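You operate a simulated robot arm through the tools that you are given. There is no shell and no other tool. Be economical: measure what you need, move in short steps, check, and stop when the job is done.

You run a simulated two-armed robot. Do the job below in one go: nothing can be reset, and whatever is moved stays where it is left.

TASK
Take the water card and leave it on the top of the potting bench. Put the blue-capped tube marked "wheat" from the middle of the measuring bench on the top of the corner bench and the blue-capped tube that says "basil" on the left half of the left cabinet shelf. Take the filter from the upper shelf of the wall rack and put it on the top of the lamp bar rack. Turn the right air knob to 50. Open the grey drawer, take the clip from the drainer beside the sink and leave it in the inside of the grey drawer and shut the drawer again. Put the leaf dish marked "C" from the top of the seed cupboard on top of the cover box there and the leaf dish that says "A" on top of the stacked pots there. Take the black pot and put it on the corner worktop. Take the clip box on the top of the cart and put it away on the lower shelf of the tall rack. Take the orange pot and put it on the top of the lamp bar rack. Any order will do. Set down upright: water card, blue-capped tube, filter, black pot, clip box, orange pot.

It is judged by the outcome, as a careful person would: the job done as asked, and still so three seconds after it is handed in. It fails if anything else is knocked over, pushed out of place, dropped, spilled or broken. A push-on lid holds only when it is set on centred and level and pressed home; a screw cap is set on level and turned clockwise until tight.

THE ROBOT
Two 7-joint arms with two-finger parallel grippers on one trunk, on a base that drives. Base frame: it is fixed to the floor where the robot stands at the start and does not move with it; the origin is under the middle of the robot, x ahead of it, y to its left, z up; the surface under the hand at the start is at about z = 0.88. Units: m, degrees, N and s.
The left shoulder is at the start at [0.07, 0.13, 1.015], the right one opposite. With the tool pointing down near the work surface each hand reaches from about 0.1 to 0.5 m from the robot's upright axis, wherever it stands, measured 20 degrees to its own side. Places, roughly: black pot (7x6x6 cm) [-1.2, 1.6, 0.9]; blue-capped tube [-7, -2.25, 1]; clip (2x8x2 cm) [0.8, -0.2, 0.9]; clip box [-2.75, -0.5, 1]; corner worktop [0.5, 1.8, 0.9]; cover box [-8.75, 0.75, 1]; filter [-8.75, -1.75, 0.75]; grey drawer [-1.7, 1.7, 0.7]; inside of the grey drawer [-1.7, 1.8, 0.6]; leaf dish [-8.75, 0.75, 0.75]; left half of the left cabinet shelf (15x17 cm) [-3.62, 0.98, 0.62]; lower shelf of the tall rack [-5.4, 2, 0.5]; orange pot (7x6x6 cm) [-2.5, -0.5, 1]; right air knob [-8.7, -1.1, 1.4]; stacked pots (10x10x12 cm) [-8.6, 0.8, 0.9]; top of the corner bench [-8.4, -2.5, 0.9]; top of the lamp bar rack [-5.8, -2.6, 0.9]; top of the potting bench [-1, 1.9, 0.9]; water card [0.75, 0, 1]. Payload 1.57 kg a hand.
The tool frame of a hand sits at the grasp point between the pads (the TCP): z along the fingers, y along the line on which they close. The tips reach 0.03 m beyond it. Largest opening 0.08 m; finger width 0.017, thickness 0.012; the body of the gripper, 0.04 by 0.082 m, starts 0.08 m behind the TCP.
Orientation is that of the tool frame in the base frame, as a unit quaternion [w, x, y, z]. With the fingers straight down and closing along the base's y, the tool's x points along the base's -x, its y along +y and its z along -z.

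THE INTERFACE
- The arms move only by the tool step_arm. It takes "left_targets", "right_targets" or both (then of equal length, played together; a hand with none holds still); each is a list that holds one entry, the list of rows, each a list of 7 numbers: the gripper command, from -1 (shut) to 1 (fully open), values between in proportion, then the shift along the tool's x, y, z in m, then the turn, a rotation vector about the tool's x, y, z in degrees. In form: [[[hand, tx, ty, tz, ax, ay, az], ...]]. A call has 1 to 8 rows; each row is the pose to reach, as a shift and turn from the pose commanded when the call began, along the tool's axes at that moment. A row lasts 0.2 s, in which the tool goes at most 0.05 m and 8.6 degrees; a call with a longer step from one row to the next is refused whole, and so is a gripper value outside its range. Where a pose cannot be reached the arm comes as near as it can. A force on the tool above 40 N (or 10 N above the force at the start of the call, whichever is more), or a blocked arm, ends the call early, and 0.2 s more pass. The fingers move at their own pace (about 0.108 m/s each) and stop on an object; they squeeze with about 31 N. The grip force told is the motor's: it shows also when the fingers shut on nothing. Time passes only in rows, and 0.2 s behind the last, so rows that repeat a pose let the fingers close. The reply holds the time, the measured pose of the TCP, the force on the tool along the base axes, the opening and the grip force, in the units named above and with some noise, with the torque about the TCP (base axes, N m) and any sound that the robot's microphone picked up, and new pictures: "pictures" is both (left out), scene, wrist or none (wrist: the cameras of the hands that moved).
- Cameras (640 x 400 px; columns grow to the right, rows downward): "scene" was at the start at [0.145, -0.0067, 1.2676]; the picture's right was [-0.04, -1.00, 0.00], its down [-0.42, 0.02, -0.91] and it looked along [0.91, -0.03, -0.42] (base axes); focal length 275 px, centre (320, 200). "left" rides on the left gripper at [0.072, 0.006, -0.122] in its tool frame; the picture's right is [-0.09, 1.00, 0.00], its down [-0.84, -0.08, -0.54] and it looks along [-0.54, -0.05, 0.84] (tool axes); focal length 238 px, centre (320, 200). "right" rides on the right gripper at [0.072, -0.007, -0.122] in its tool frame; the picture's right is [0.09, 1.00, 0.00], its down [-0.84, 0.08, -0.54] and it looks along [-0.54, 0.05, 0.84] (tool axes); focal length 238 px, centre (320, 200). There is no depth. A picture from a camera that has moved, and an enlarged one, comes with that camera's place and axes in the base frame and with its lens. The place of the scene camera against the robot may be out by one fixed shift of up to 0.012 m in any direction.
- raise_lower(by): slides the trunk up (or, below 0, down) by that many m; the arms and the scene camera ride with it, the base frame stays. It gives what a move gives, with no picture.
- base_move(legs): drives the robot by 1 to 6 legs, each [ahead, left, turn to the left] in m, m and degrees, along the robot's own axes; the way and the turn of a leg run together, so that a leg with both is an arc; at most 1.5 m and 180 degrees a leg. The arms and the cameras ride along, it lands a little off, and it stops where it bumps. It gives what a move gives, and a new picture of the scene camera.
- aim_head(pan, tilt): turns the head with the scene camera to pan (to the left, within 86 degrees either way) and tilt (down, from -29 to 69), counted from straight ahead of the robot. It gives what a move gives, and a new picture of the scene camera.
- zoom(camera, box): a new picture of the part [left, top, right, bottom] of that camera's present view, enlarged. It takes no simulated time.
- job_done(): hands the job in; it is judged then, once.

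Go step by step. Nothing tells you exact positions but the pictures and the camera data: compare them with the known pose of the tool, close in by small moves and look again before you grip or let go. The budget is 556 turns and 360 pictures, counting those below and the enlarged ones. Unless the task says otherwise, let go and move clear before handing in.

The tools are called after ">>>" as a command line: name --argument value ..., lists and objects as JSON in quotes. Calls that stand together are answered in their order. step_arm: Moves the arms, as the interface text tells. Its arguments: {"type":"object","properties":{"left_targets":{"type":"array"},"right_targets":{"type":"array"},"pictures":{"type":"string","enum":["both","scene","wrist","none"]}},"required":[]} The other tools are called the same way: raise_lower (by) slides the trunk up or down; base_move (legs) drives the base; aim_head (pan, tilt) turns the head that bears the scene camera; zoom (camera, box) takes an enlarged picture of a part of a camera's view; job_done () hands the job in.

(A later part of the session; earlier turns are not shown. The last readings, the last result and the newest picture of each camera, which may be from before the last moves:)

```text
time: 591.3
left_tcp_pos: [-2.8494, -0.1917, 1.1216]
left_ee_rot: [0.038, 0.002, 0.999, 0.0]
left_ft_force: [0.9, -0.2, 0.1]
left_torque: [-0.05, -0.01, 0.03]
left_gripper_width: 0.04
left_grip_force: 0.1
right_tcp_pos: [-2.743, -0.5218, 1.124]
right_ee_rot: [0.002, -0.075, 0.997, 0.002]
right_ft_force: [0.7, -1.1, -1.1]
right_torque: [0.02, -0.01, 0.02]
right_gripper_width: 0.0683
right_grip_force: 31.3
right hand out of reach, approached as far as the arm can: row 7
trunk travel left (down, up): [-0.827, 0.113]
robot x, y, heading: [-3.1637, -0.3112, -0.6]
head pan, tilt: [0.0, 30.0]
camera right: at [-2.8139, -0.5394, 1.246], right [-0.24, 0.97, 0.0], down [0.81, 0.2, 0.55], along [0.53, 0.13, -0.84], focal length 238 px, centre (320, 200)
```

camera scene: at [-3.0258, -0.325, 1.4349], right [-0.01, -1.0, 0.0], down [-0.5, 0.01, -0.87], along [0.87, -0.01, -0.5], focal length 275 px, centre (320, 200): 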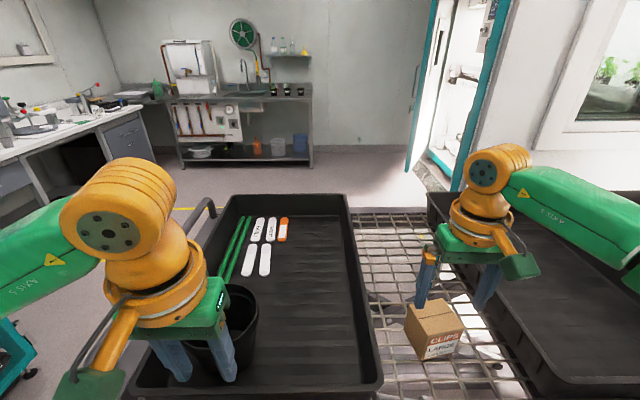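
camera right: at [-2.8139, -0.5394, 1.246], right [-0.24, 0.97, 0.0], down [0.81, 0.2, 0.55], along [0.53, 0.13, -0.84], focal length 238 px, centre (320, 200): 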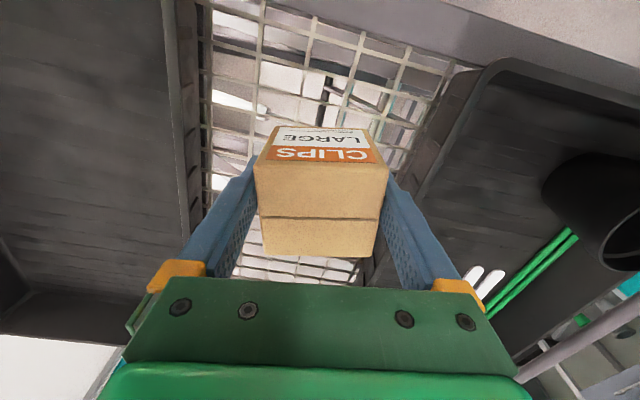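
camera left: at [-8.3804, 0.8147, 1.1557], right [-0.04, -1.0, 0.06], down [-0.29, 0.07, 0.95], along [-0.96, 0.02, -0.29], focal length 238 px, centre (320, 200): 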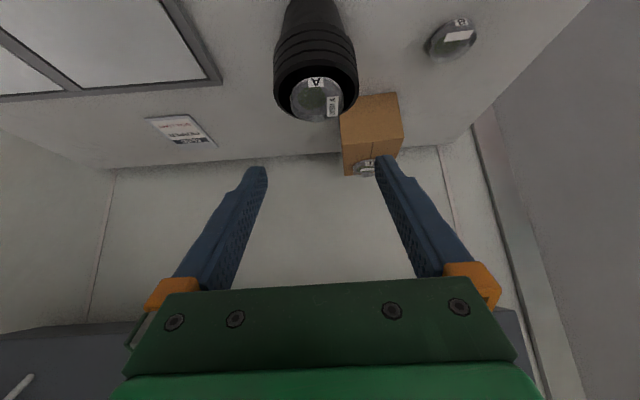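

Clip box held (68 mm). Back away and drive to the tall rack.

>>> base_move --legs '[[-0.35, 0, 0], [0, 0, 90], [0, 1.0, 0], [0, 0.95, 0], [0.9, 0, 0]]'

>>> aim_head --pan 0 --tilt 35

```text
time: 611.0
left_tcp_pos: [-5.5353, 0.9312, 1.122]
left_ee_rot: [0.027, -0.701, 0.712, 0.027]
left_ft_force: [-0.2, -0.4, 0.1]
left_torque: [-0.01, 0.02, 0.04]
left_gripper_width: 0.0397
left_grip_force: 0.0
right_tcp_pos: [-5.2036, 1.0332, 1.1249]
right_ee_rot: [-0.002, 0.754, -0.656, -0.004]
right_ft_force: [0.1, -0.3, -1.1]
right_torque: [-0.01, -0.03, 0.0]
right_gripper_width: 0.0675
right_grip_force: 31.4
trunk travel left (down, up): [-0.827, 0.113]
robot x, y, heading: [-5.4138, 0.6145, 88.5]
head pan, tilt: [0.0, 30.0]
camera scene: at [-5.4079, 0.7524, 1.4343], right [1.0, -0.02, 0.0], down [-0.01, -0.5, -0.87], along [0.02, 0.87, -0.5], focal length 275 px, centre (320, 200)
```

scene: 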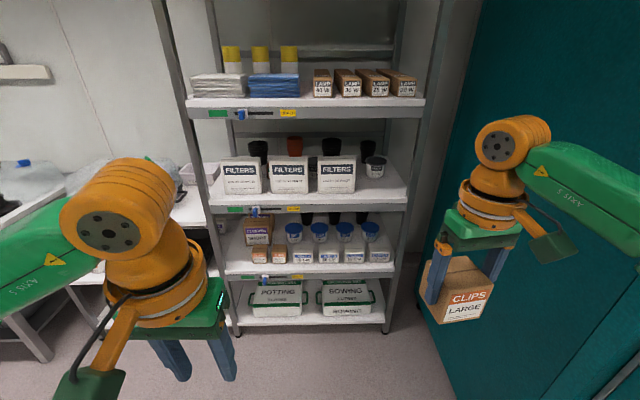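

```text
time: 611.6
left_tcp_pos: [-5.5352, 0.9309, 1.1212]
left_ee_rot: [0.026, -0.701, 0.712, 0.026]
left_ft_force: [0.3, 0.0, 1.0]
left_torque: [0.01, 0.0, -0.03]
left_gripper_width: 0.0401
left_grip_force: 0.0
right_tcp_pos: [-5.2041, 1.033, 1.124]
right_ee_rot: [0.0, 0.754, -0.657, -0.002]
right_ft_force: [0.2, 0.0, -1.1]
right_torque: [0.01, -0.01, 0.0]
right_gripper_width: 0.0677
right_grip_force: 30.9
trunk travel left (down, up): [-0.827, 0.113]
robot x, y, heading: [-5.4176, 0.6192, 88.7]
head pan, tilt: [0.0, 35.0]
camera scene: at [-5.4079, 0.7509, 1.4265], right [1.0, -0.02, 0.0], down [-0.01, -0.57, -0.82], along [0.02, 0.82, -0.57], focal length 275 px, centre (320, 200)
```

scene: 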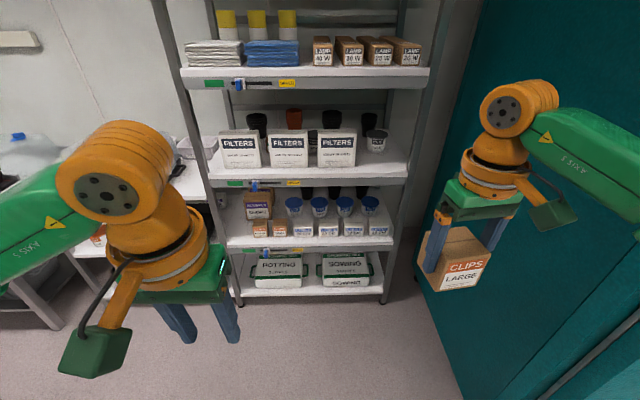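

>>> zoom --camera "scene" --box '[210, 170, 410, 310]'

```text
2.86 times, centred on (310, 240) of scene
camera zoom: at [-5.4079, 0.7509, 1.4265], right [1.0, -0.02, 0.0], down [-0.01, -0.57, -0.82], along [0.02, 0.82, -0.57], focal length 786 px, centre (349, 86)
```

zoom: 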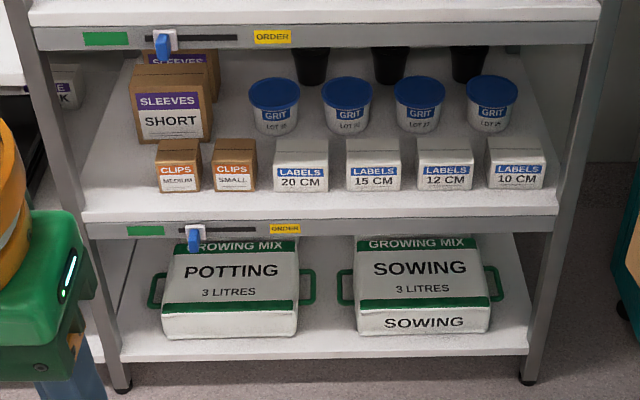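

The lower shelf has a gap at its front left beside CLIPS MEDIUM. The headroom (0.30 m) needs a tilted grip, so I must regrasp the box; look for a free surface on the left bench.

>>> aim_head --pan 45 --tilt 28

```text
time: 612.7
left_tcp_pos: [-5.5347, 0.9305, 1.1211]
left_ee_rot: [0.027, -0.7, 0.713, 0.026]
left_ft_force: [0.6, 0.5, -1.4]
left_torque: [0.02, -0.02, 0.0]
left_gripper_width: 0.04
left_grip_force: 0.1
right_tcp_pos: [-5.2036, 1.0333, 1.1234]
right_ee_rot: [0.001, 0.754, -0.657, -0.002]
right_ft_force: [0.0, 0.0, -1.4]
right_torque: [-0.01, 0.0, -0.01]
right_gripper_width: 0.0678
right_grip_force: 30.9
trunk travel left (down, up): [-0.827, 0.113]
robot x, y, heading: [-5.4143, 0.6154, 88.4]
head pan, tilt: [45.0, 28.0]
camera scene: at [-5.4728, 0.7289, 1.4374], right [0.72, 0.69, 0.0], down [0.32, -0.34, -0.88], along [-0.61, 0.64, -0.47], focal length 275 px, centre (320, 200)
```

scene: 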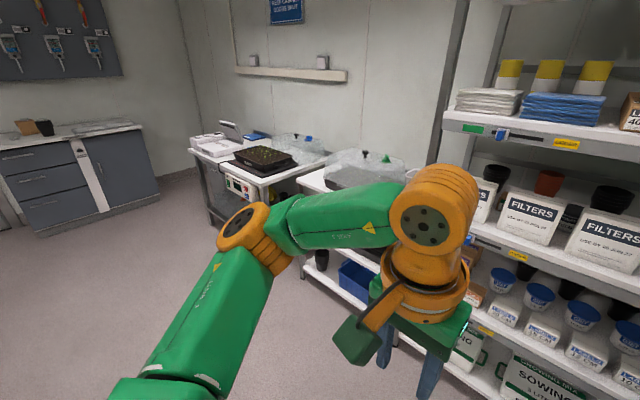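

>>> base_move --legs '[[0.1, 0.75, 0]]'

>>> aim_head --pan -15 --tilt 30

```text
time: 616.9
left_tcp_pos: [-6.2933, 1.0374, 1.1213]
left_ee_rot: [0.027, -0.706, 0.707, 0.027]
left_ft_force: [-0.3, -0.3, 0.4]
left_torque: [0.04, 0.0, 0.06]
left_gripper_width: 0.04
left_grip_force: 0.1
right_tcp_pos: [-5.9642, 1.1456, 1.1252]
right_ee_rot: [0.002, 0.759, -0.651, -0.003]
right_ft_force: [0.6, -0.2, -0.5]
right_torque: [0.02, -0.01, 0.02]
right_gripper_width: 0.0676
right_grip_force: 31.2
trunk travel left (down, up): [-0.827, 0.113]
robot x, y, heading: [-6.1674, 0.7235, 89.7]
head pan, tilt: [45.0, 28.0]
camera scene: at [-6.2285, 0.8366, 1.4375], right [0.71, 0.7, 0.0], down [0.33, -0.33, -0.88], along [-0.62, 0.63, -0.47], focal length 275 px, centre (320, 200)
```

scene: 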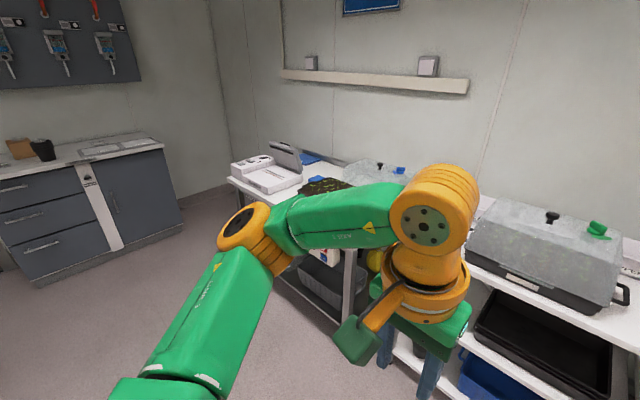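

```text
time: 618.2
left_tcp_pos: [-6.2954, 1.0376, 1.1216]
left_ee_rot: [0.027, -0.706, 0.707, 0.027]
left_ft_force: [-0.7, -0.7, -0.6]
left_torque: [0.03, 0.0, 0.01]
left_gripper_width: 0.0402
left_grip_force: 0.0
right_tcp_pos: [-5.9654, 1.1444, 1.1243]
right_ee_rot: [0.0, 0.759, -0.652, -0.003]
right_ft_force: [-0.3, 0.5, -1.7]
right_torque: [0.01, 0.0, 0.01]
right_gripper_width: 0.0677
right_grip_force: 31.6
trunk travel left (down, up): [-0.827, 0.113]
robot x, y, heading: [-6.1695, 0.724, 89.6]
head pan, tilt: [-15.0, 30.0]
camera scene: at [-6.1417, 0.8592, 1.4342], right [0.96, -0.26, 0.0], down [-0.13, -0.48, -0.87], along [0.23, 0.83, -0.5], focal length 275 px, centre (320, 200)
```

scene: 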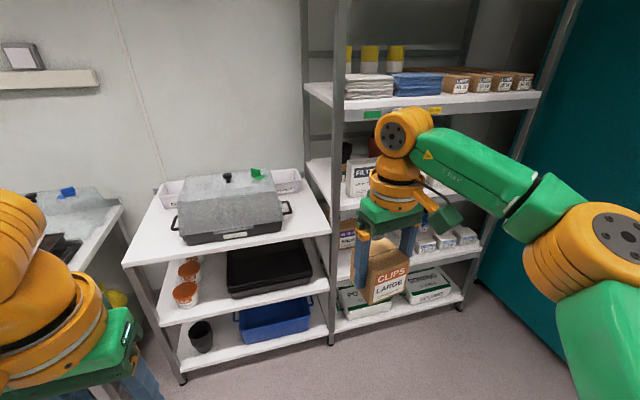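

The bench left of the rack has free space at its right front, about (-5.97,1.72). Approach with the box there.

>>> base_move --legs '[[0.45, 0.01, 0]]'

>>> zoom --camera "right" --box '[0, 0, 640, 400]'

```text
time: 620.9
left_tcp_pos: [-6.3034, 1.4863, 1.1228]
left_ee_rot: [-0.027, 0.707, -0.707, -0.026]
left_ft_force: [-0.5, 0.0, -0.9]
left_torque: [0.01, -0.01, -0.02]
left_gripper_width: 0.0402
left_grip_force: 0.1
right_tcp_pos: [-5.9761, 1.5946, 1.1247]
right_ee_rot: [0.0, 0.76, -0.65, -0.003]
right_ft_force: [0.0, -0.8, -0.6]
right_torque: [0.0, -0.03, 0.03]
right_gripper_width: 0.0675
right_grip_force: 30.8
trunk travel left (down, up): [-0.827, 0.113]
robot x, y, heading: [-6.1735, 1.1745, 89.9]
head pan, tilt: [-15.0, 30.0]
camera scene: at [-6.1496, 1.3081, 1.4344], right [0.96, -0.26, 0.0], down [-0.13, -0.48, -0.87], along [0.23, 0.84, -0.5], focal length 275 px, centre (320, 200)
```

scene: 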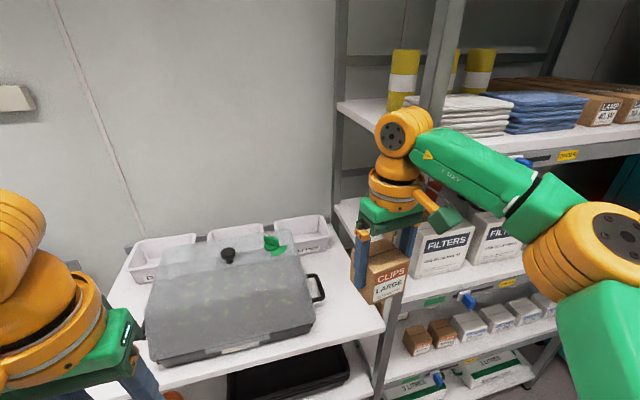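

```text
1.00 times, centred on (320, 200) of right (not enlarged: the box is as wide or as high as the picture)
camera zoom: at [-5.9559, 1.5249, 1.2458], right [-0.97, -0.24, 0.0], down [-0.2, 0.81, 0.55], along [-0.14, 0.53, -0.84], focal length 238 px, centre (320, 200)
```

zoom: 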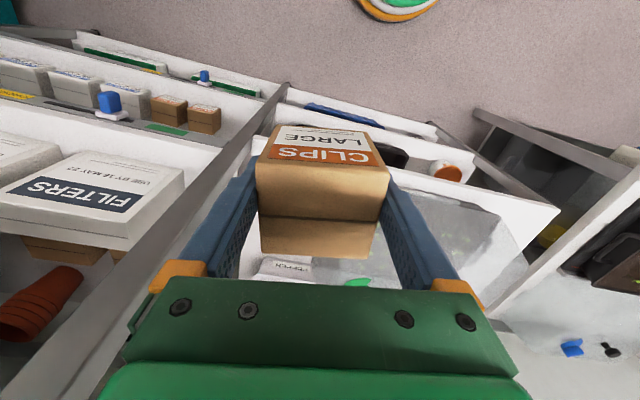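

Space there is awkward beside the rack post. Instead I'll place directly at the rack with the hand tilted ~27°: set the near bottom edge down and let the box rotate flat in the pinch grip. Back off, tilt, and lower.

>>> base_move --legs '[[-0.45, 0.0, 0], [0, -0.2, 0]]'

>>> step_arm --right_targets '[[[-1, 0, 0, 0, 0, -7, 0], [-1, 0, 0, 0, 0, -14, 0], [-1, 0, 0, 0, 0, -21, 0], [-1, 0, 0, 0, 0, -27, 0]]]' --left_targets '[[[0, 0.03, 0, 0, 0, 0, 0], [0, 0.06, 0, 0, 0, 0, 0], [0, 0.09, 0, 0, 0, 0, 0], [0, 0.1, 0, 0, 0, 0, 0]]]' --pictures "none"

>>> raise_lower --by -0.42

>>> aim_head --pan -5 --tilt 30

```text
time: 624.8
left_tcp_pos: [-6.1133, 1.043, 1.1217]
left_ee_rot: [-0.028, 0.707, -0.706, -0.025]
left_ft_force: [0.4, 0.0, 0.2]
left_torque: [0.05, 0.01, -0.01]
left_gripper_width: 0.04
left_grip_force: 0.1
right_tcp_pos: [-5.785, 1.1515, 1.1237]
right_ee_rot: [-0.002, 0.76, -0.65, -0.001]
right_ft_force: [0.5, 0.3, -1.3]
right_torque: [-0.04, -0.03, -0.01]
right_gripper_width: 0.0675
right_grip_force: 31.5
trunk travel left (down, up): [-0.827, 0.113]
robot x, y, heading: [-5.9812, 0.7256, 89.7]
head pan, tilt: [-15.0, 30.0]
camera scene: at [-5.9605, 0.8641, 1.4343], right [0.97, -0.26, 0.0], down [-0.13, -0.48, -0.87], along [0.23, 0.84, -0.5], focal length 275 px, centre (320, 200)
```

scene: 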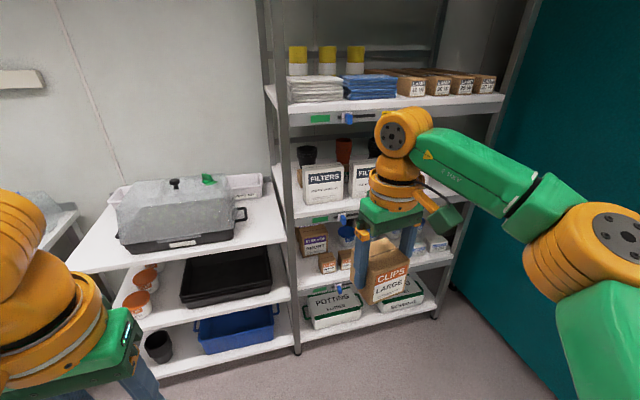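

```text
time: 625.8
left_tcp_pos: [-6.1101, 0.9414, 1.1173]
left_ee_rot: [-0.027, 0.707, -0.706, -0.027]
left_ft_force: [-0.1, -1.0, 0.7]
left_torque: [0.03, -0.02, 0.02]
left_gripper_width: 0.0399
left_grip_force: 0.0
right_tcp_pos: [-5.7806, 1.1504, 1.1239]
right_ee_rot: [-0.151, 0.739, -0.632, -0.181]
right_ft_force: [0.4, 0.0, 0.0]
right_torque: [0.01, 0.04, 0.05]
right_gripper_width: 0.0676
right_grip_force: 31.0
trunk travel left (down, up): [-0.827, 0.113]
robot x, y, heading: [-5.9814, 0.729, 89.8]
head pan, tilt: [-15.0, 30.0]
```

```text
refused: -0.42 is not a number from -0.4 to 0.4
```

```text
time: 626.5
left_tcp_pos: [-6.1112, 0.9429, 1.1165]
left_ee_rot: [0.027, -0.706, 0.707, 0.027]
left_ft_force: [-0.3, 0.6, 0.1]
left_torque: [0.0, -0.01, 0.03]
left_gripper_width: 0.0397
left_grip_force: 0.1
right_tcp_pos: [-5.7816, 1.1502, 1.1254]
right_ee_rot: [-0.152, 0.738, -0.633, -0.18]
right_ft_force: [-0.3, 0.9, -1.6]
right_torque: [-0.01, 0.0, -0.02]
right_gripper_width: 0.0675
right_grip_force: 31.3
trunk travel left (down, up): [-0.827, 0.113]
robot x, y, heading: [-5.9812, 0.7276, 89.8]
head pan, tilt: [-5.0, 30.0]
camera scene: at [-5.9718, 0.8665, 1.4342], right [1.0, -0.09, 0.0], down [-0.05, -0.5, -0.87], along [0.08, 0.86, -0.5], focal length 275 px, centre (320, 200)
```

scene: 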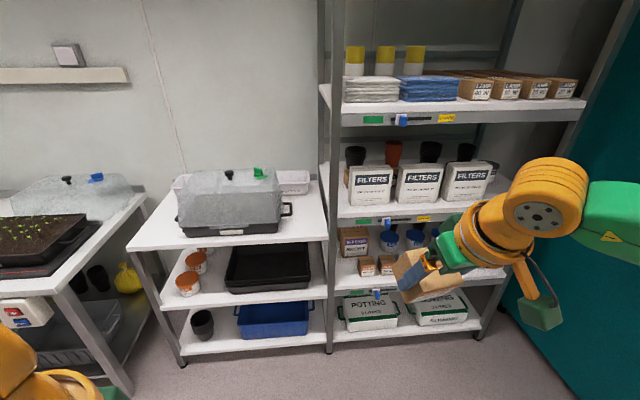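

>>> zoom --camera "scene" --box '[310, 200, 450, 300]'

>>> raise_lower --by -0.4

>>> zoom --camera "scene" --box '[260, 60, 500, 230]'

```text
4.00 times, centred on (380, 250) of scene
camera zoom: at [-5.9718, 0.8665, 1.4342], right [1.0, -0.09, 0.0], down [-0.05, -0.5, -0.87], along [0.08, 0.86, -0.5], focal length 1100 px, centre (80, 0)
```

zoom: 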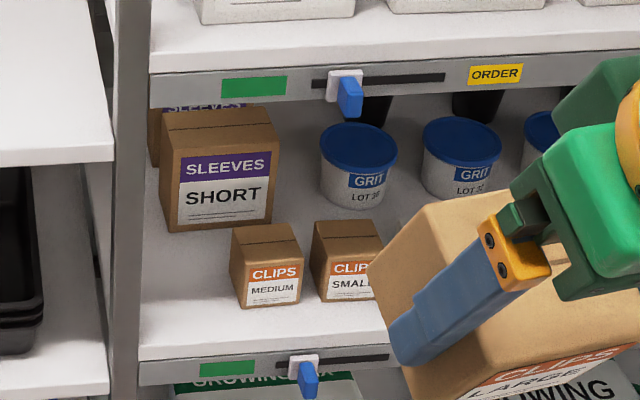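

```text
time: 630.3
left_tcp_pos: [-6.1098, 0.9425, 0.7173]
left_ee_rot: [-0.027, 0.708, -0.706, -0.028]
left_ft_force: [0.5, 0.0, -0.2]
left_torque: [-0.02, 0.01, 0.02]
left_gripper_width: 0.0397
left_grip_force: 0.0
right_tcp_pos: [-5.7807, 1.1511, 0.7246]
right_ee_rot: [-0.152, 0.738, -0.632, -0.18]
right_ft_force: [-0.6, -0.8, -1.4]
right_torque: [0.01, -0.03, -0.02]
right_gripper_width: 0.0675
right_grip_force: 31.2
trunk travel left (down, up): [-0.427, 0.513]
robot x, y, heading: [-5.9808, 0.7297, 89.8]
head pan, tilt: [-5.0, 30.0]
```

```text
2.35 times, centred on (380, 145) of scene
camera zoom: at [-5.9718, 0.8664, 1.0342], right [1.0, -0.09, 0.0], down [-0.05, -0.5, -0.87], along [0.08, 0.86, -0.5], focal length 647 px, centre (179, 329)
```

zoom: 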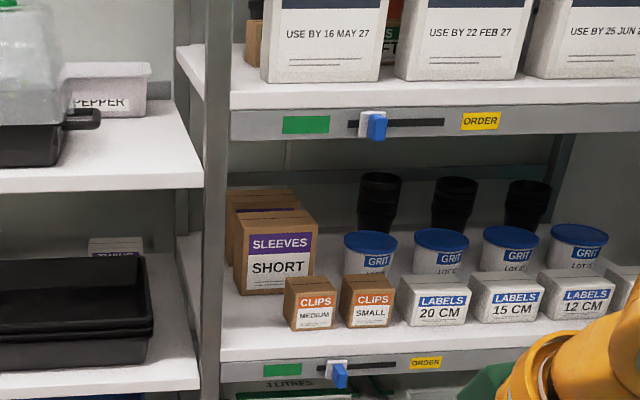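

Measured: shelf z≈0.515, front edge y≈1.67, post inner face x≈-5.834, CLIPS MEDIUM at x≥-5.715, y≥1.74; lip above at z≈0.84. Target box centre (-5.778,1.735). Straighten yaw and lower the arm.

>>> step_arm --right_targets '[[[-1, 0.015, 0, 0.03, 1.0, 0, 2], [-1, 0.03, 0, 0.06, 2.0, 0, 4], [-1, 0.045, 0, 0.088, 3.1, 0, 6], [-1, 0.0568, 0, 0.111, 4.1, 0, 8], [-1, 0.0568, 0, 0.111, 4.1, 0, 8]]]' --pictures "both"

```text
time: 631.5
left_tcp_pos: [-6.1099, 0.9428, 0.7161]
left_ee_rot: [-0.027, 0.707, -0.706, -0.026]
left_ft_force: [-0.4, -0.7, -0.6]
left_torque: [0.01, -0.02, 0.05]
left_gripper_width: 0.0403
left_grip_force: 0.1
right_tcp_pos: [-5.7811, 1.152, 0.6003]
right_ee_rot: [0.165, -0.686, 0.689, 0.166]
right_ft_force: [0.0, 0.2, -0.7]
right_torque: [-0.02, 0.01, -0.02]
right_gripper_width: 0.0675
right_grip_force: 31.2
trunk travel left (down, up): [-0.427, 0.513]
robot x, y, heading: [-5.9819, 0.7296, 89.8]
head pan, tilt: [-5.0, 30.0]
camera scene: at [-5.9718, 0.8663, 1.0342], right [1.0, -0.09, 0.0], down [-0.05, -0.5, -0.87], along [0.08, 0.86, -0.5], focal length 275 px, centre (320, 200)
camera right: at [-5.774, 1.0319, 0.6757], right [-1.0, -0.08, -0.04], down [-0.07, 0.5, 0.86], along [-0.05, 0.86, -0.5], focal length 238 px, centre (320, 200)
```

scene: 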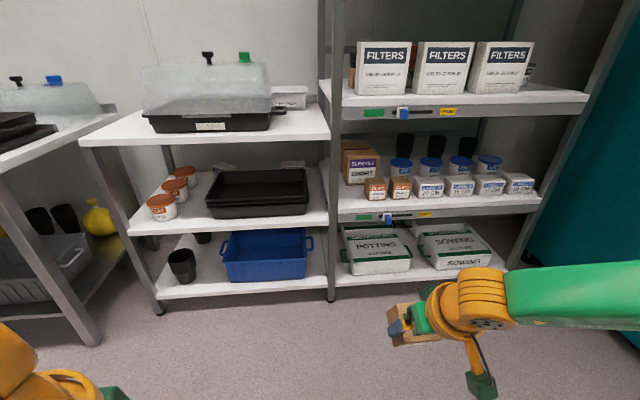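
right: 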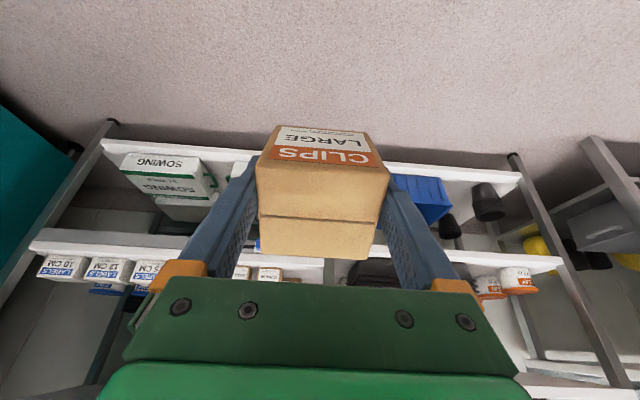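

Drive in 0.43 m and check alignment.

>>> base_move --legs '[[0.43, 0.0, 0]]'

>>> zoom --camera "right" --box '[0, 0, 640, 400]'

```text
time: 634.1
left_tcp_pos: [-6.1086, 1.371, 0.7163]
left_ee_rot: [-0.026, 0.707, -0.706, -0.027]
left_ft_force: [-0.8, 0.1, 0.1]
left_torque: [0.0, 0.01, -0.02]
left_gripper_width: 0.0398
left_grip_force: 0.1
right_tcp_pos: [-5.7786, 1.5801, 0.6005]
right_ee_rot: [0.165, -0.686, 0.688, 0.167]
right_ft_force: [-0.1, 0.3, -1.2]
right_torque: [-0.01, -0.02, -0.02]
right_gripper_width: 0.0673
right_grip_force: 31.0
trunk travel left (down, up): [-0.427, 0.513]
robot x, y, heading: [-5.9847, 1.1538, 89.7]
head pan, tilt: [-5.0, 30.0]
camera scene: at [-5.9704, 1.2945, 1.0342], right [1.0, -0.09, 0.0], down [-0.05, -0.5, -0.87], along [0.08, 0.86, -0.5], focal length 275 px, centre (320, 200)
```

scene: 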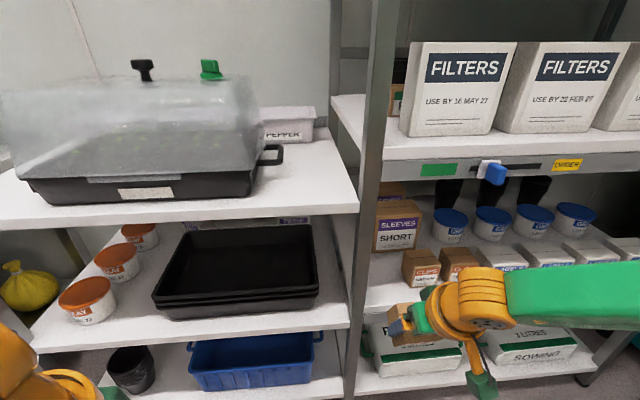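

```text
1.00 times, centred on (320, 200) of right (not enlarged: the box is as wide or as high as the picture)
camera zoom: at [-5.7725, 1.46, 0.6759], right [-1.0, -0.08, -0.04], down [-0.07, 0.5, 0.86], along [-0.05, 0.86, -0.5], focal length 238 px, centre (320, 200)
```

zoom: 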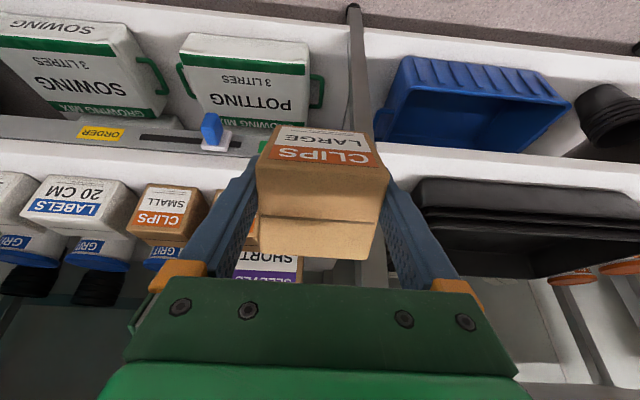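

Gap fits with ~14 mm each side. Lower 12 mm, then advance 15.5 cm, nudging 4 mm right.

>>> step_arm --right_targets '[[[-1, 0.0054, 0, 0.0107, 0, 0, 0], [-1, 0.0054, 0, 0.0107, 0, 0, 0]]]' --pictures "none"

>>> base_move --legs '[[0.09, -0.004, 0]]'

>>> zoom --camera "right" --box '[0, 0, 640, 400]'

```text
time: 634.7
left_tcp_pos: [-6.1104, 1.371, 0.7162]
left_ee_rot: [-0.027, 0.707, -0.706, -0.028]
left_ft_force: [-0.6, 0.3, -0.1]
left_torque: [0.01, 0.01, 0.02]
left_gripper_width: 0.04
left_grip_force: 0.0
right_tcp_pos: [-5.7801, 1.5799, 0.5887]
right_ee_rot: [0.165, -0.686, 0.688, 0.167]
right_ft_force: [-0.3, 0.1, -1.2]
right_torque: [-0.03, 0.01, -0.01]
right_gripper_width: 0.0676
right_grip_force: 31.1
trunk travel left (down, up): [-0.427, 0.513]
robot x, y, heading: [-5.9821, 1.1605, 89.7]
head pan, tilt: [-5.0, 30.0]
```

```text
time: 635.8
left_tcp_pos: [-6.105, 1.4604, 0.7176]
left_ee_rot: [-0.027, 0.707, -0.706, -0.026]
left_ft_force: [0.8, -0.3, 0.1]
left_torque: [-0.03, -0.01, 0.02]
left_gripper_width: 0.0399
left_grip_force: 0.1
right_tcp_pos: [-5.7761, 1.6683, 0.5884]
right_ee_rot: [0.165, -0.687, 0.688, 0.167]
right_ft_force: [0.0, -0.1, -0.5]
right_torque: [-0.03, 0.02, 0.03]
right_gripper_width: 0.0674
right_grip_force: 30.9
trunk travel left (down, up): [-0.427, 0.513]
robot x, y, heading: [-5.9775, 1.2453, 89.7]
head pan, tilt: [-5.0, 30.0]
camera scene: at [-5.9661, 1.3835, 1.0341], right [1.0, -0.09, 0.0], down [-0.05, -0.5, -0.87], along [0.08, 0.86, -0.5], focal length 275 px, centre (320, 200)
```

scene: 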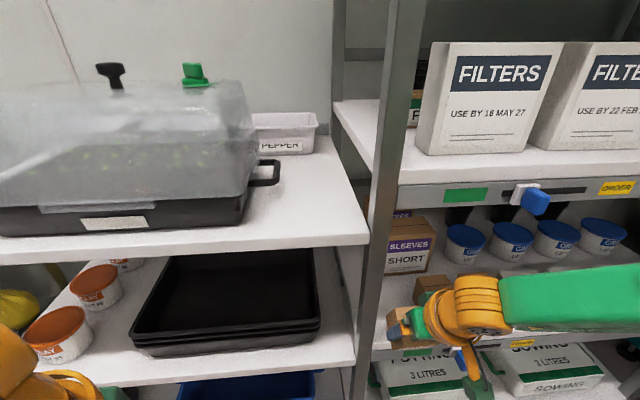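

```text
1.00 times, centred on (320, 200) of right (not enlarged: the box is as wide or as high as the picture)
camera zoom: at [-5.7688, 1.5491, 0.6639], right [-1.0, -0.08, -0.04], down [-0.07, 0.5, 0.86], along [-0.05, 0.86, -0.5], focal length 238 px, centre (320, 200)
```

zoom: 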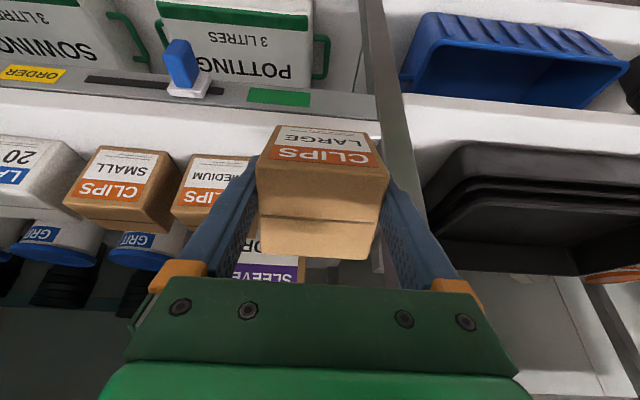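

Wrist view suggests the post is at x≈-5.82 and MEDIUM at -5.709, so shift 11 mm right before going on.

>>> base_move --legs '[[0.0, -0.011, 0]]'

>>> zoom --camera "right" --box '[160, 90, 480, 290]'

```text
time: 636.6
left_tcp_pos: [-6.0935, 1.4584, 0.7171]
left_ee_rot: [-0.026, 0.707, -0.706, -0.026]
left_ft_force: [0.8, 0.1, 0.0]
left_torque: [0.01, -0.01, -0.01]
left_gripper_width: 0.0404
left_grip_force: 0.2
right_tcp_pos: [-5.7642, 1.6688, 0.5898]
right_ee_rot: [0.165, -0.687, 0.688, 0.168]
right_ft_force: [-0.3, -0.5, -0.5]
right_torque: [-0.02, 0.04, 0.0]
right_gripper_width: 0.0674
right_grip_force: 31.2
trunk travel left (down, up): [-0.427, 0.513]
robot x, y, heading: [-5.964, 1.2465, 89.9]
head pan, tilt: [-5.0, 30.0]
camera scene: at [-5.955, 1.383, 1.0342], right [1.0, -0.09, 0.0], down [-0.04, -0.5, -0.87], along [0.08, 0.86, -0.5], focal length 275 px, centre (320, 200)
```

scene: 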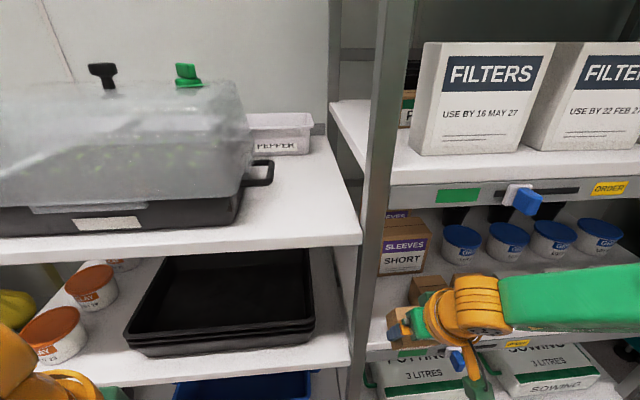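

```text
2.00 times, centred on (320, 190) of right
camera zoom: at [-5.7577, 1.5488, 0.6641], right [-1.0, -0.08, -0.04], down [-0.07, 0.5, 0.86], along [-0.05, 0.86, -0.5], focal length 477 px, centre (320, 220)
```

zoom: 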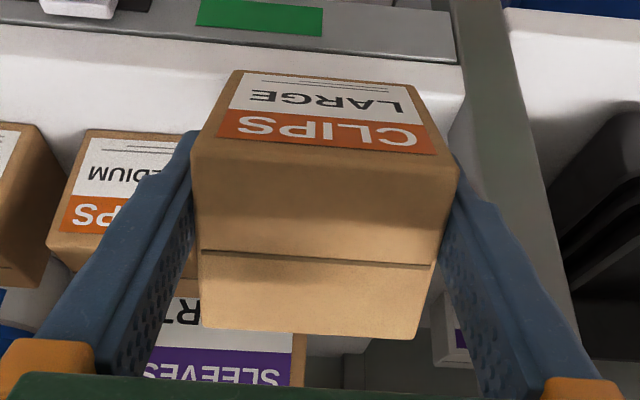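

Nearly touching the post; nudge 4 mm right and advance slowly.

>>> base_move --legs '[[0.0, -0.005, 0]]'

>>> base_move --legs '[[0.035, 0.0, 0]]'

>>> zoom --camera "right" --box '[160, 90, 480, 290]'

```text
time: 637.3
left_tcp_pos: [-6.0889, 1.4594, 0.7165]
left_ee_rot: [-0.026, 0.707, -0.706, -0.027]
left_ft_force: [0.8, -0.2, 0.1]
left_torque: [0.02, 0.04, 0.02]
left_gripper_width: 0.04
left_grip_force: 0.1
right_tcp_pos: [-5.7597, 1.6684, 0.5895]
right_ee_rot: [0.165, -0.686, 0.688, 0.167]
right_ft_force: [0.6, 0.2, -0.1]
right_torque: [-0.05, 0.04, -0.02]
right_gripper_width: 0.0675
right_grip_force: 30.9
trunk travel left (down, up): [-0.427, 0.513]
robot x, y, heading: [-5.9596, 1.2439, 89.5]
head pan, tilt: [-5.0, 30.0]
camera scene: at [-5.95, 1.383, 1.0342], right [1.0, -0.09, 0.0], down [-0.04, -0.5, -0.87], along [0.08, 0.86, -0.5], focal length 275 px, centre (320, 200)
```

scene: 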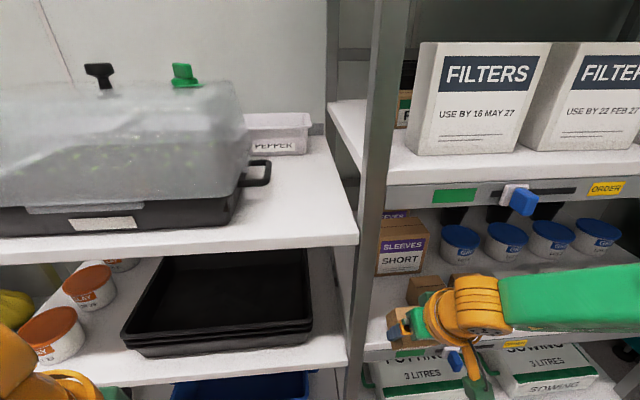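

```text
time: 638.2
left_tcp_pos: [-6.0875, 1.494, 0.7171]
left_ee_rot: [0.026, -0.707, 0.707, 0.027]
left_ft_force: [-0.3, -0.3, -1.1]
left_torque: [0.0, 0.02, 0.02]
left_gripper_width: 0.0403
left_grip_force: 0.2
right_tcp_pos: [-5.7588, 1.7033, 0.5896]
right_ee_rot: [0.165, -0.687, 0.688, 0.167]
right_ft_force: [0.4, 0.6, -1.1]
right_torque: [-0.02, 0.0, 0.0]
right_gripper_width: 0.0675
right_grip_force: 31.2
trunk travel left (down, up): [-0.427, 0.513]
robot x, y, heading: [-5.9598, 1.2789, 89.8]
head pan, tilt: [-5.0, 30.0]
camera scene: at [-5.9498, 1.4183, 1.0341], right [1.0, -0.09, 0.0], down [-0.05, -0.5, -0.87], along [0.08, 0.86, -0.5], focal length 275 px, centre (320, 200)
```

scene: 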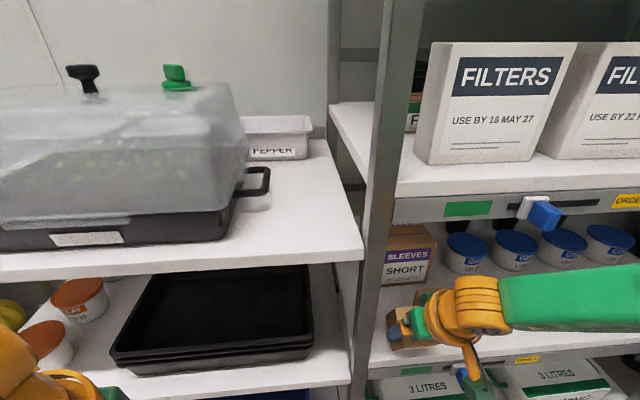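

```text
2.00 times, centred on (320, 190) of right
camera zoom: at [-5.7524, 1.5839, 0.6639], right [-1.0, -0.08, -0.04], down [-0.07, 0.5, 0.86], along [-0.05, 0.86, -0.5], focal length 477 px, centre (320, 220)
```

zoom: 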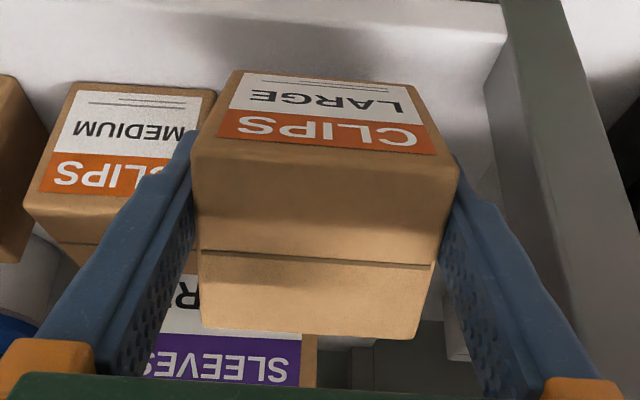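

The box is already fully over the shelf, short of MEDIUM. Reduce the tilt to ~14° here, then lower to contact.

>>> step_arm --right_targets '[[[-1, 0, 0, 0, 0, 4, 0], [-1, 0, 0, 0, 0, 8, 0], [-1, 0, 0, 0, 0, 13, 0], [-1, 0, 0, 0, 0, 13, 0]]]' --pictures "wrist"

```text
time: 639.2
left_tcp_pos: [-6.0884, 1.4947, 0.7164]
left_ee_rot: [-0.027, 0.707, -0.706, -0.028]
left_ft_force: [-0.1, -0.4, 1.0]
left_torque: [0.02, 0.0, -0.01]
left_gripper_width: 0.0402
left_grip_force: 0.1
right_tcp_pos: [-5.7594, 1.7039, 0.5891]
right_ee_rot: [0.086, -0.701, 0.702, 0.087]
right_ft_force: [-0.7, -0.5, -1.4]
right_torque: [-0.04, -0.01, 0.02]
right_gripper_width: 0.0677
right_grip_force: 31.1
trunk travel left (down, up): [-0.427, 0.513]
robot x, y, heading: [-5.9578, 1.2803, 89.9]
head pan, tilt: [-5.0, 30.0]
camera right: at [-5.752, 1.6037, 0.6892], right [-1.0, -0.09, -0.02], down [-0.07, 0.68, 0.73], along [-0.05, 0.73, -0.68], focal length 238 px, centre (320, 200)
```

right: 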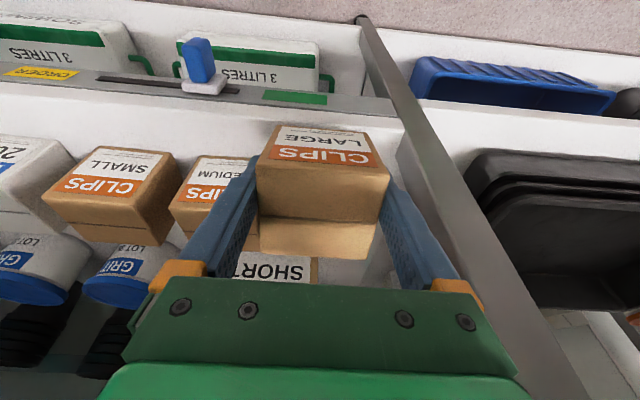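

>>> step_arm --right_targets '[[[-1, 0.002, 0, 0.008, 0, 0, 0], [-1, 0.004, 0, 0.016, 0, 0, 0], [-1, 0.005, 0, 0.02, 0, 0, 0], [-1, 0.006, 0, 0.024, 0, 0, 0]]]' --pictures "none"

```text
time: 640.2
left_tcp_pos: [-6.0874, 1.4945, 0.7163]
left_ee_rot: [-0.027, 0.707, -0.706, -0.027]
left_ft_force: [0.0, -0.7, -0.8]
left_torque: [-0.04, -0.04, 0.01]
left_gripper_width: 0.0402
left_grip_force: 0.0
right_tcp_pos: [-5.7598, 1.7023, 0.5635]
right_ee_rot: [0.086, -0.701, 0.703, 0.088]
right_ft_force: [0.6, 1.2, -1.6]
right_torque: [-0.03, 0.01, -0.02]
right_gripper_width: 0.0674
right_grip_force: 30.3
trunk travel left (down, up): [-0.427, 0.513]
robot x, y, heading: [-5.9613, 1.2813, 89.9]
head pan, tilt: [-5.0, 30.0]
```

Not yet in contact; continue in 3 mm steps.

>>> step_arm --right_targets '[[[-1, 0.001, 0, 0.004, 0, 0, 0], [-1, 0.0018, 0, 0.007, 0, 0, 0], [-1, 0.0025, 0, 0.01, 0, 0, 0], [-1, 0.0025, 0, 0.01, 0, 0, 0]]]' --pictures "wrist"

```text
time: 641.2
left_tcp_pos: [-6.0897, 1.4945, 0.7171]
left_ee_rot: [-0.027, 0.707, -0.706, -0.027]
left_ft_force: [1.1, 0.3, 0.0]
left_torque: [0.01, 0.0, 0.02]
left_gripper_width: 0.0398
left_grip_force: 0.1
right_tcp_pos: [-5.7594, 1.7034, 0.5542]
right_ee_rot: [0.087, -0.701, 0.702, 0.089]
right_ft_force: [-0.8, 0.1, 0.4]
right_torque: [0.02, 0.01, -0.03]
right_gripper_width: 0.0673
right_grip_force: 31.2
trunk travel left (down, up): [-0.427, 0.513]
robot x, y, heading: [-5.9609, 1.2788, 89.7]
head pan, tilt: [-5.0, 30.0]
camera right: at [-5.7529, 1.6034, 0.6539], right [-1.0, -0.09, -0.02], down [-0.07, 0.68, 0.73], along [-0.05, 0.73, -0.68], focal length 238 px, centre (320, 200)
```

right: 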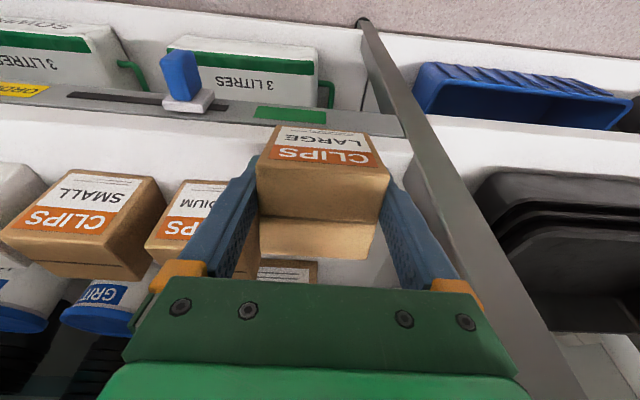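

>>> step_arm --right_targets '[[[-1, 0.001, 0, 0.004, 0, 0, 0], [-1, 0.0018, 0, 0.007, 0, 0, 0], [-1, 0.0025, 0, 0.01, 0, 0, 0], [-1, 0.0025, 0, 0.01, 0, 0, 0]]]' --pictures "none"

```text
time: 642.2
left_tcp_pos: [-6.0897, 1.4896, 0.7179]
left_ee_rot: [-0.031, 0.707, -0.706, -0.029]
left_ft_force: [-0.4, 0.2, 0.0]
left_torque: [0.0, -0.01, 0.02]
left_gripper_width: 0.0401
left_grip_force: 0.1
right_tcp_pos: [-5.761, 1.6991, 0.5486]
right_ee_rot: [0.089, -0.701, 0.702, 0.09]
right_ft_force: [3.0, -4.9, 34.0]
right_torque: [0.09, -0.07, -0.04]
right_gripper_width: 0.0675
right_grip_force: 31.5
trunk travel left (down, up): [-0.427, 0.513]
robot x, y, heading: [-5.9592, 1.2824, 90.0]
head pan, tilt: [-5.0, 30.0]
```

Near edge is on the shelf. Rotate the box flat about that edge, then release.

>>> step_arm --right_targets '[[[-1, -0.004, 0, -0.002, 0, 4, 0], [-1, -0.0065, 0, 0.0005, 0, 8, 0], [-1, -0.009, 0, 0.003, 0, 11, 0], [-1, -0.009, 0, 0.003, 0, 11, 0]]]' --pictures "both"

```text
time: 643.2
left_tcp_pos: [-6.0883, 1.4933, 0.7174]
left_ee_rot: [-0.028, 0.707, -0.706, -0.027]
left_ft_force: [0.3, 0.3, 0.7]
left_torque: [-0.01, 0.0, 0.0]
left_gripper_width: 0.0402
left_grip_force: 0.1
right_tcp_pos: [-5.7547, 1.7022, 0.5491]
right_ee_rot: [0.02, -0.706, 0.708, 0.021]
right_ft_force: [-3.0, 2.8, 9.3]
right_torque: [0.17, -0.21, 0.1]
right_gripper_width: 0.0679
right_grip_force: 31.0
right hand out of reach, approached as far as the arm can: row 3, 4
trunk travel left (down, up): [-0.427, 0.513]
robot x, y, heading: [-5.9562, 1.2826, 89.8]
head pan, tilt: [-5.0, 30.0]
camera scene: at [-5.9514, 1.4166, 1.0343], right [1.0, -0.09, 0.0], down [-0.04, -0.5, -0.87], along [0.08, 0.86, -0.5], focal length 275 px, centre (320, 200)
camera right: at [-5.7479, 1.6245, 0.6657], right [-1.0, -0.09, 0.0], down [-0.08, 0.8, 0.59], along [-0.05, 0.59, -0.81], focal length 238 px, centre (320, 200)
```

scene: 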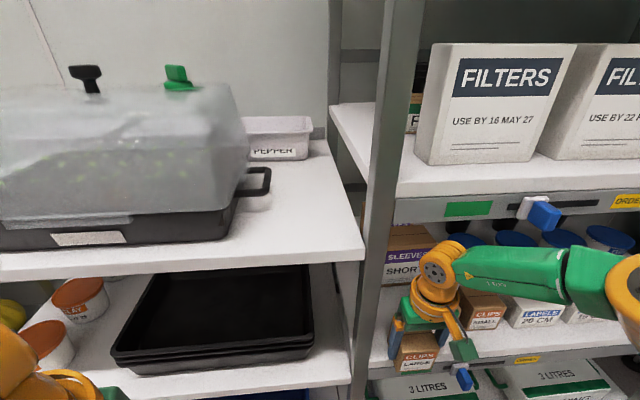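
right: 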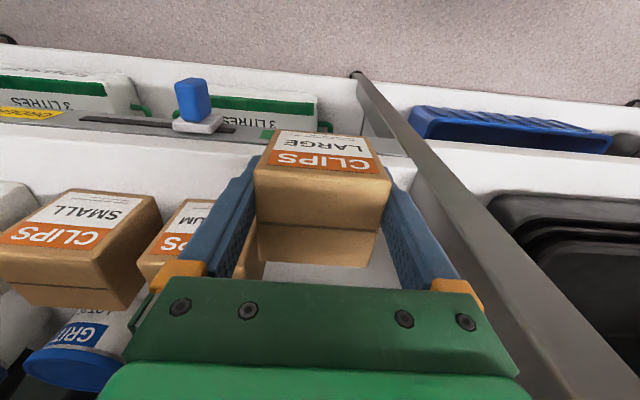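

Box is nearly flat. Slide it 2 cm deeper and 5 mm left, then lower and release.

>>> base_move --legs '[[0.018, 0.005, 0]]'

>>> raise_lower --by -0.005

>>> zoom --camera "right" --box '[160, 90, 480, 290]'

```text
time: 643.9
left_tcp_pos: [-6.0944, 1.5107, 0.7177]
left_ee_rot: [-0.029, 0.707, -0.706, -0.027]
left_ft_force: [0.3, -0.8, -0.1]
left_torque: [0.01, -0.02, 0.02]
left_gripper_width: 0.0401
left_grip_force: 0.0
right_tcp_pos: [-5.7605, 1.7218, 0.55]
right_ee_rot: [0.021, -0.706, 0.707, 0.022]
right_ft_force: [2.1, 3.5, 12.9]
right_torque: [-0.1, -0.45, 0.09]
right_gripper_width: 0.0674
right_grip_force: 31.2
trunk travel left (down, up): [-0.427, 0.513]
robot x, y, heading: [-5.9663, 1.3003, 89.8]
head pan, tilt: [-5.0, 30.0]
camera scene: at [-5.9561, 1.4339, 1.0346], right [1.0, -0.09, 0.0], down [-0.04, -0.5, -0.87], along [0.08, 0.86, -0.5], focal length 275 px, centre (320, 200)
```

scene: 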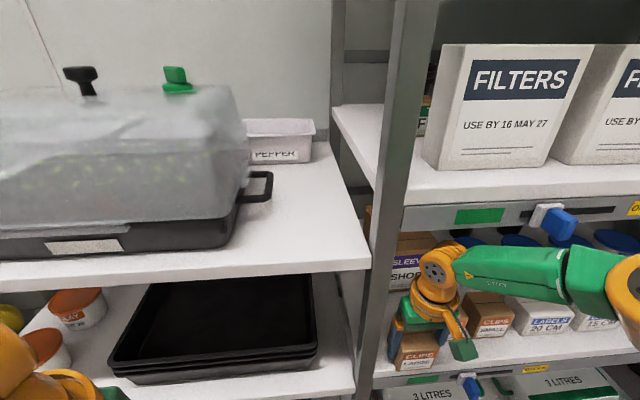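

```text
time: 644.5
left_tcp_pos: [-6.0948, 1.5096, 0.7131]
left_ee_rot: [-0.03, 0.707, -0.706, -0.027]
left_ft_force: [0.7, 0.3, -0.2]
left_torque: [-0.01, 0.01, -0.05]
left_gripper_width: 0.04
left_grip_force: 0.0
right_tcp_pos: [-5.7605, 1.721, 0.5477]
right_ee_rot: [0.024, -0.706, 0.707, 0.025]
right_ft_force: [4.8, 4.4, 32.8]
right_torque: [-0.23, -0.23, 0.0]
right_gripper_width: 0.0676
right_grip_force: 30.8
trunk travel left (down, up): [-0.422, 0.518]
robot x, y, heading: [-5.969, 1.3004, 89.6]
head pan, tilt: [-5.0, 30.0]
```

```text
2.00 times, centred on (320, 190) of right
camera zoom: at [-5.7531, 1.6412, 0.6638], right [-1.0, -0.09, 0.0], down [-0.08, 0.8, 0.6], along [-0.05, 0.6, -0.8], focal length 477 px, centre (320, 220)
```

zoom: 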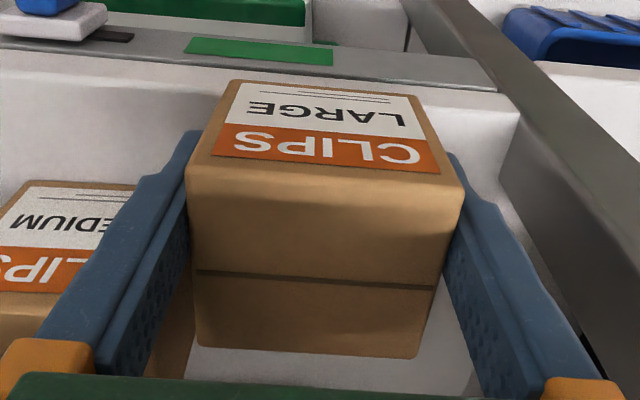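

Resting. Ease, open just enough, and back straight out.

>>> raise_lower --by 0.004

>>> step_arm --right_targets '[[[0.85, 0, 0, 0, 0, 0, 0], [0.85, 0, 0, 0, 0, 0, 0], [0.85, 0, 0, 0, 0, 0, 0]]]' --pictures "wrist"

```text
time: 645.0
left_tcp_pos: [-6.0943, 1.5126, 0.7151]
left_ee_rot: [-0.028, 0.707, -0.706, -0.028]
left_ft_force: [1.0, 0.7, -0.5]
left_torque: [-0.04, -0.03, 0.0]
left_gripper_width: 0.0401
left_grip_force: 0.0
right_tcp_pos: [-5.7601, 1.7211, 0.5481]
right_ee_rot: [0.02, -0.707, 0.707, 0.022]
right_ft_force: [0.0, 3.1, 11.4]
right_torque: [-0.01, -0.17, 0.03]
right_gripper_width: 0.0677
right_grip_force: 30.6
trunk travel left (down, up): [-0.426, 0.514]
robot x, y, heading: [-5.9643, 1.2978, 89.9]
head pan, tilt: [-5.0, 30.0]
```

```text
time: 645.8
left_tcp_pos: [-6.0939, 1.5117, 0.7154]
left_ee_rot: [-0.027, 0.707, -0.706, -0.027]
left_ft_force: [-0.3, -1.0, 0.3]
left_torque: [0.0, 0.0, 0.01]
left_gripper_width: 0.0399
left_grip_force: 0.1
right_tcp_pos: [-5.7598, 1.7228, 0.5468]
right_ee_rot: [0.021, -0.706, 0.708, 0.022]
right_ft_force: [0.1, -0.3, 0.4]
right_torque: [0.01, 0.02, 0.01]
right_gripper_width: 0.0739
right_grip_force: 0.0
trunk travel left (down, up): [-0.426, 0.514]
robot x, y, heading: [-5.963, 1.2954, 89.6]
head pan, tilt: [-5.0, 30.0]
camera right: at [-5.7519, 1.6435, 0.6643], right [-1.0, -0.09, 0.0], down [-0.07, 0.8, 0.59], along [-0.05, 0.59, -0.81], focal length 238 px, centre (320, 200)
```

right: 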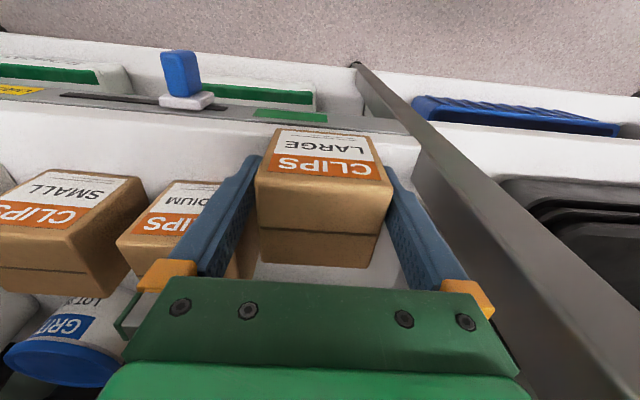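

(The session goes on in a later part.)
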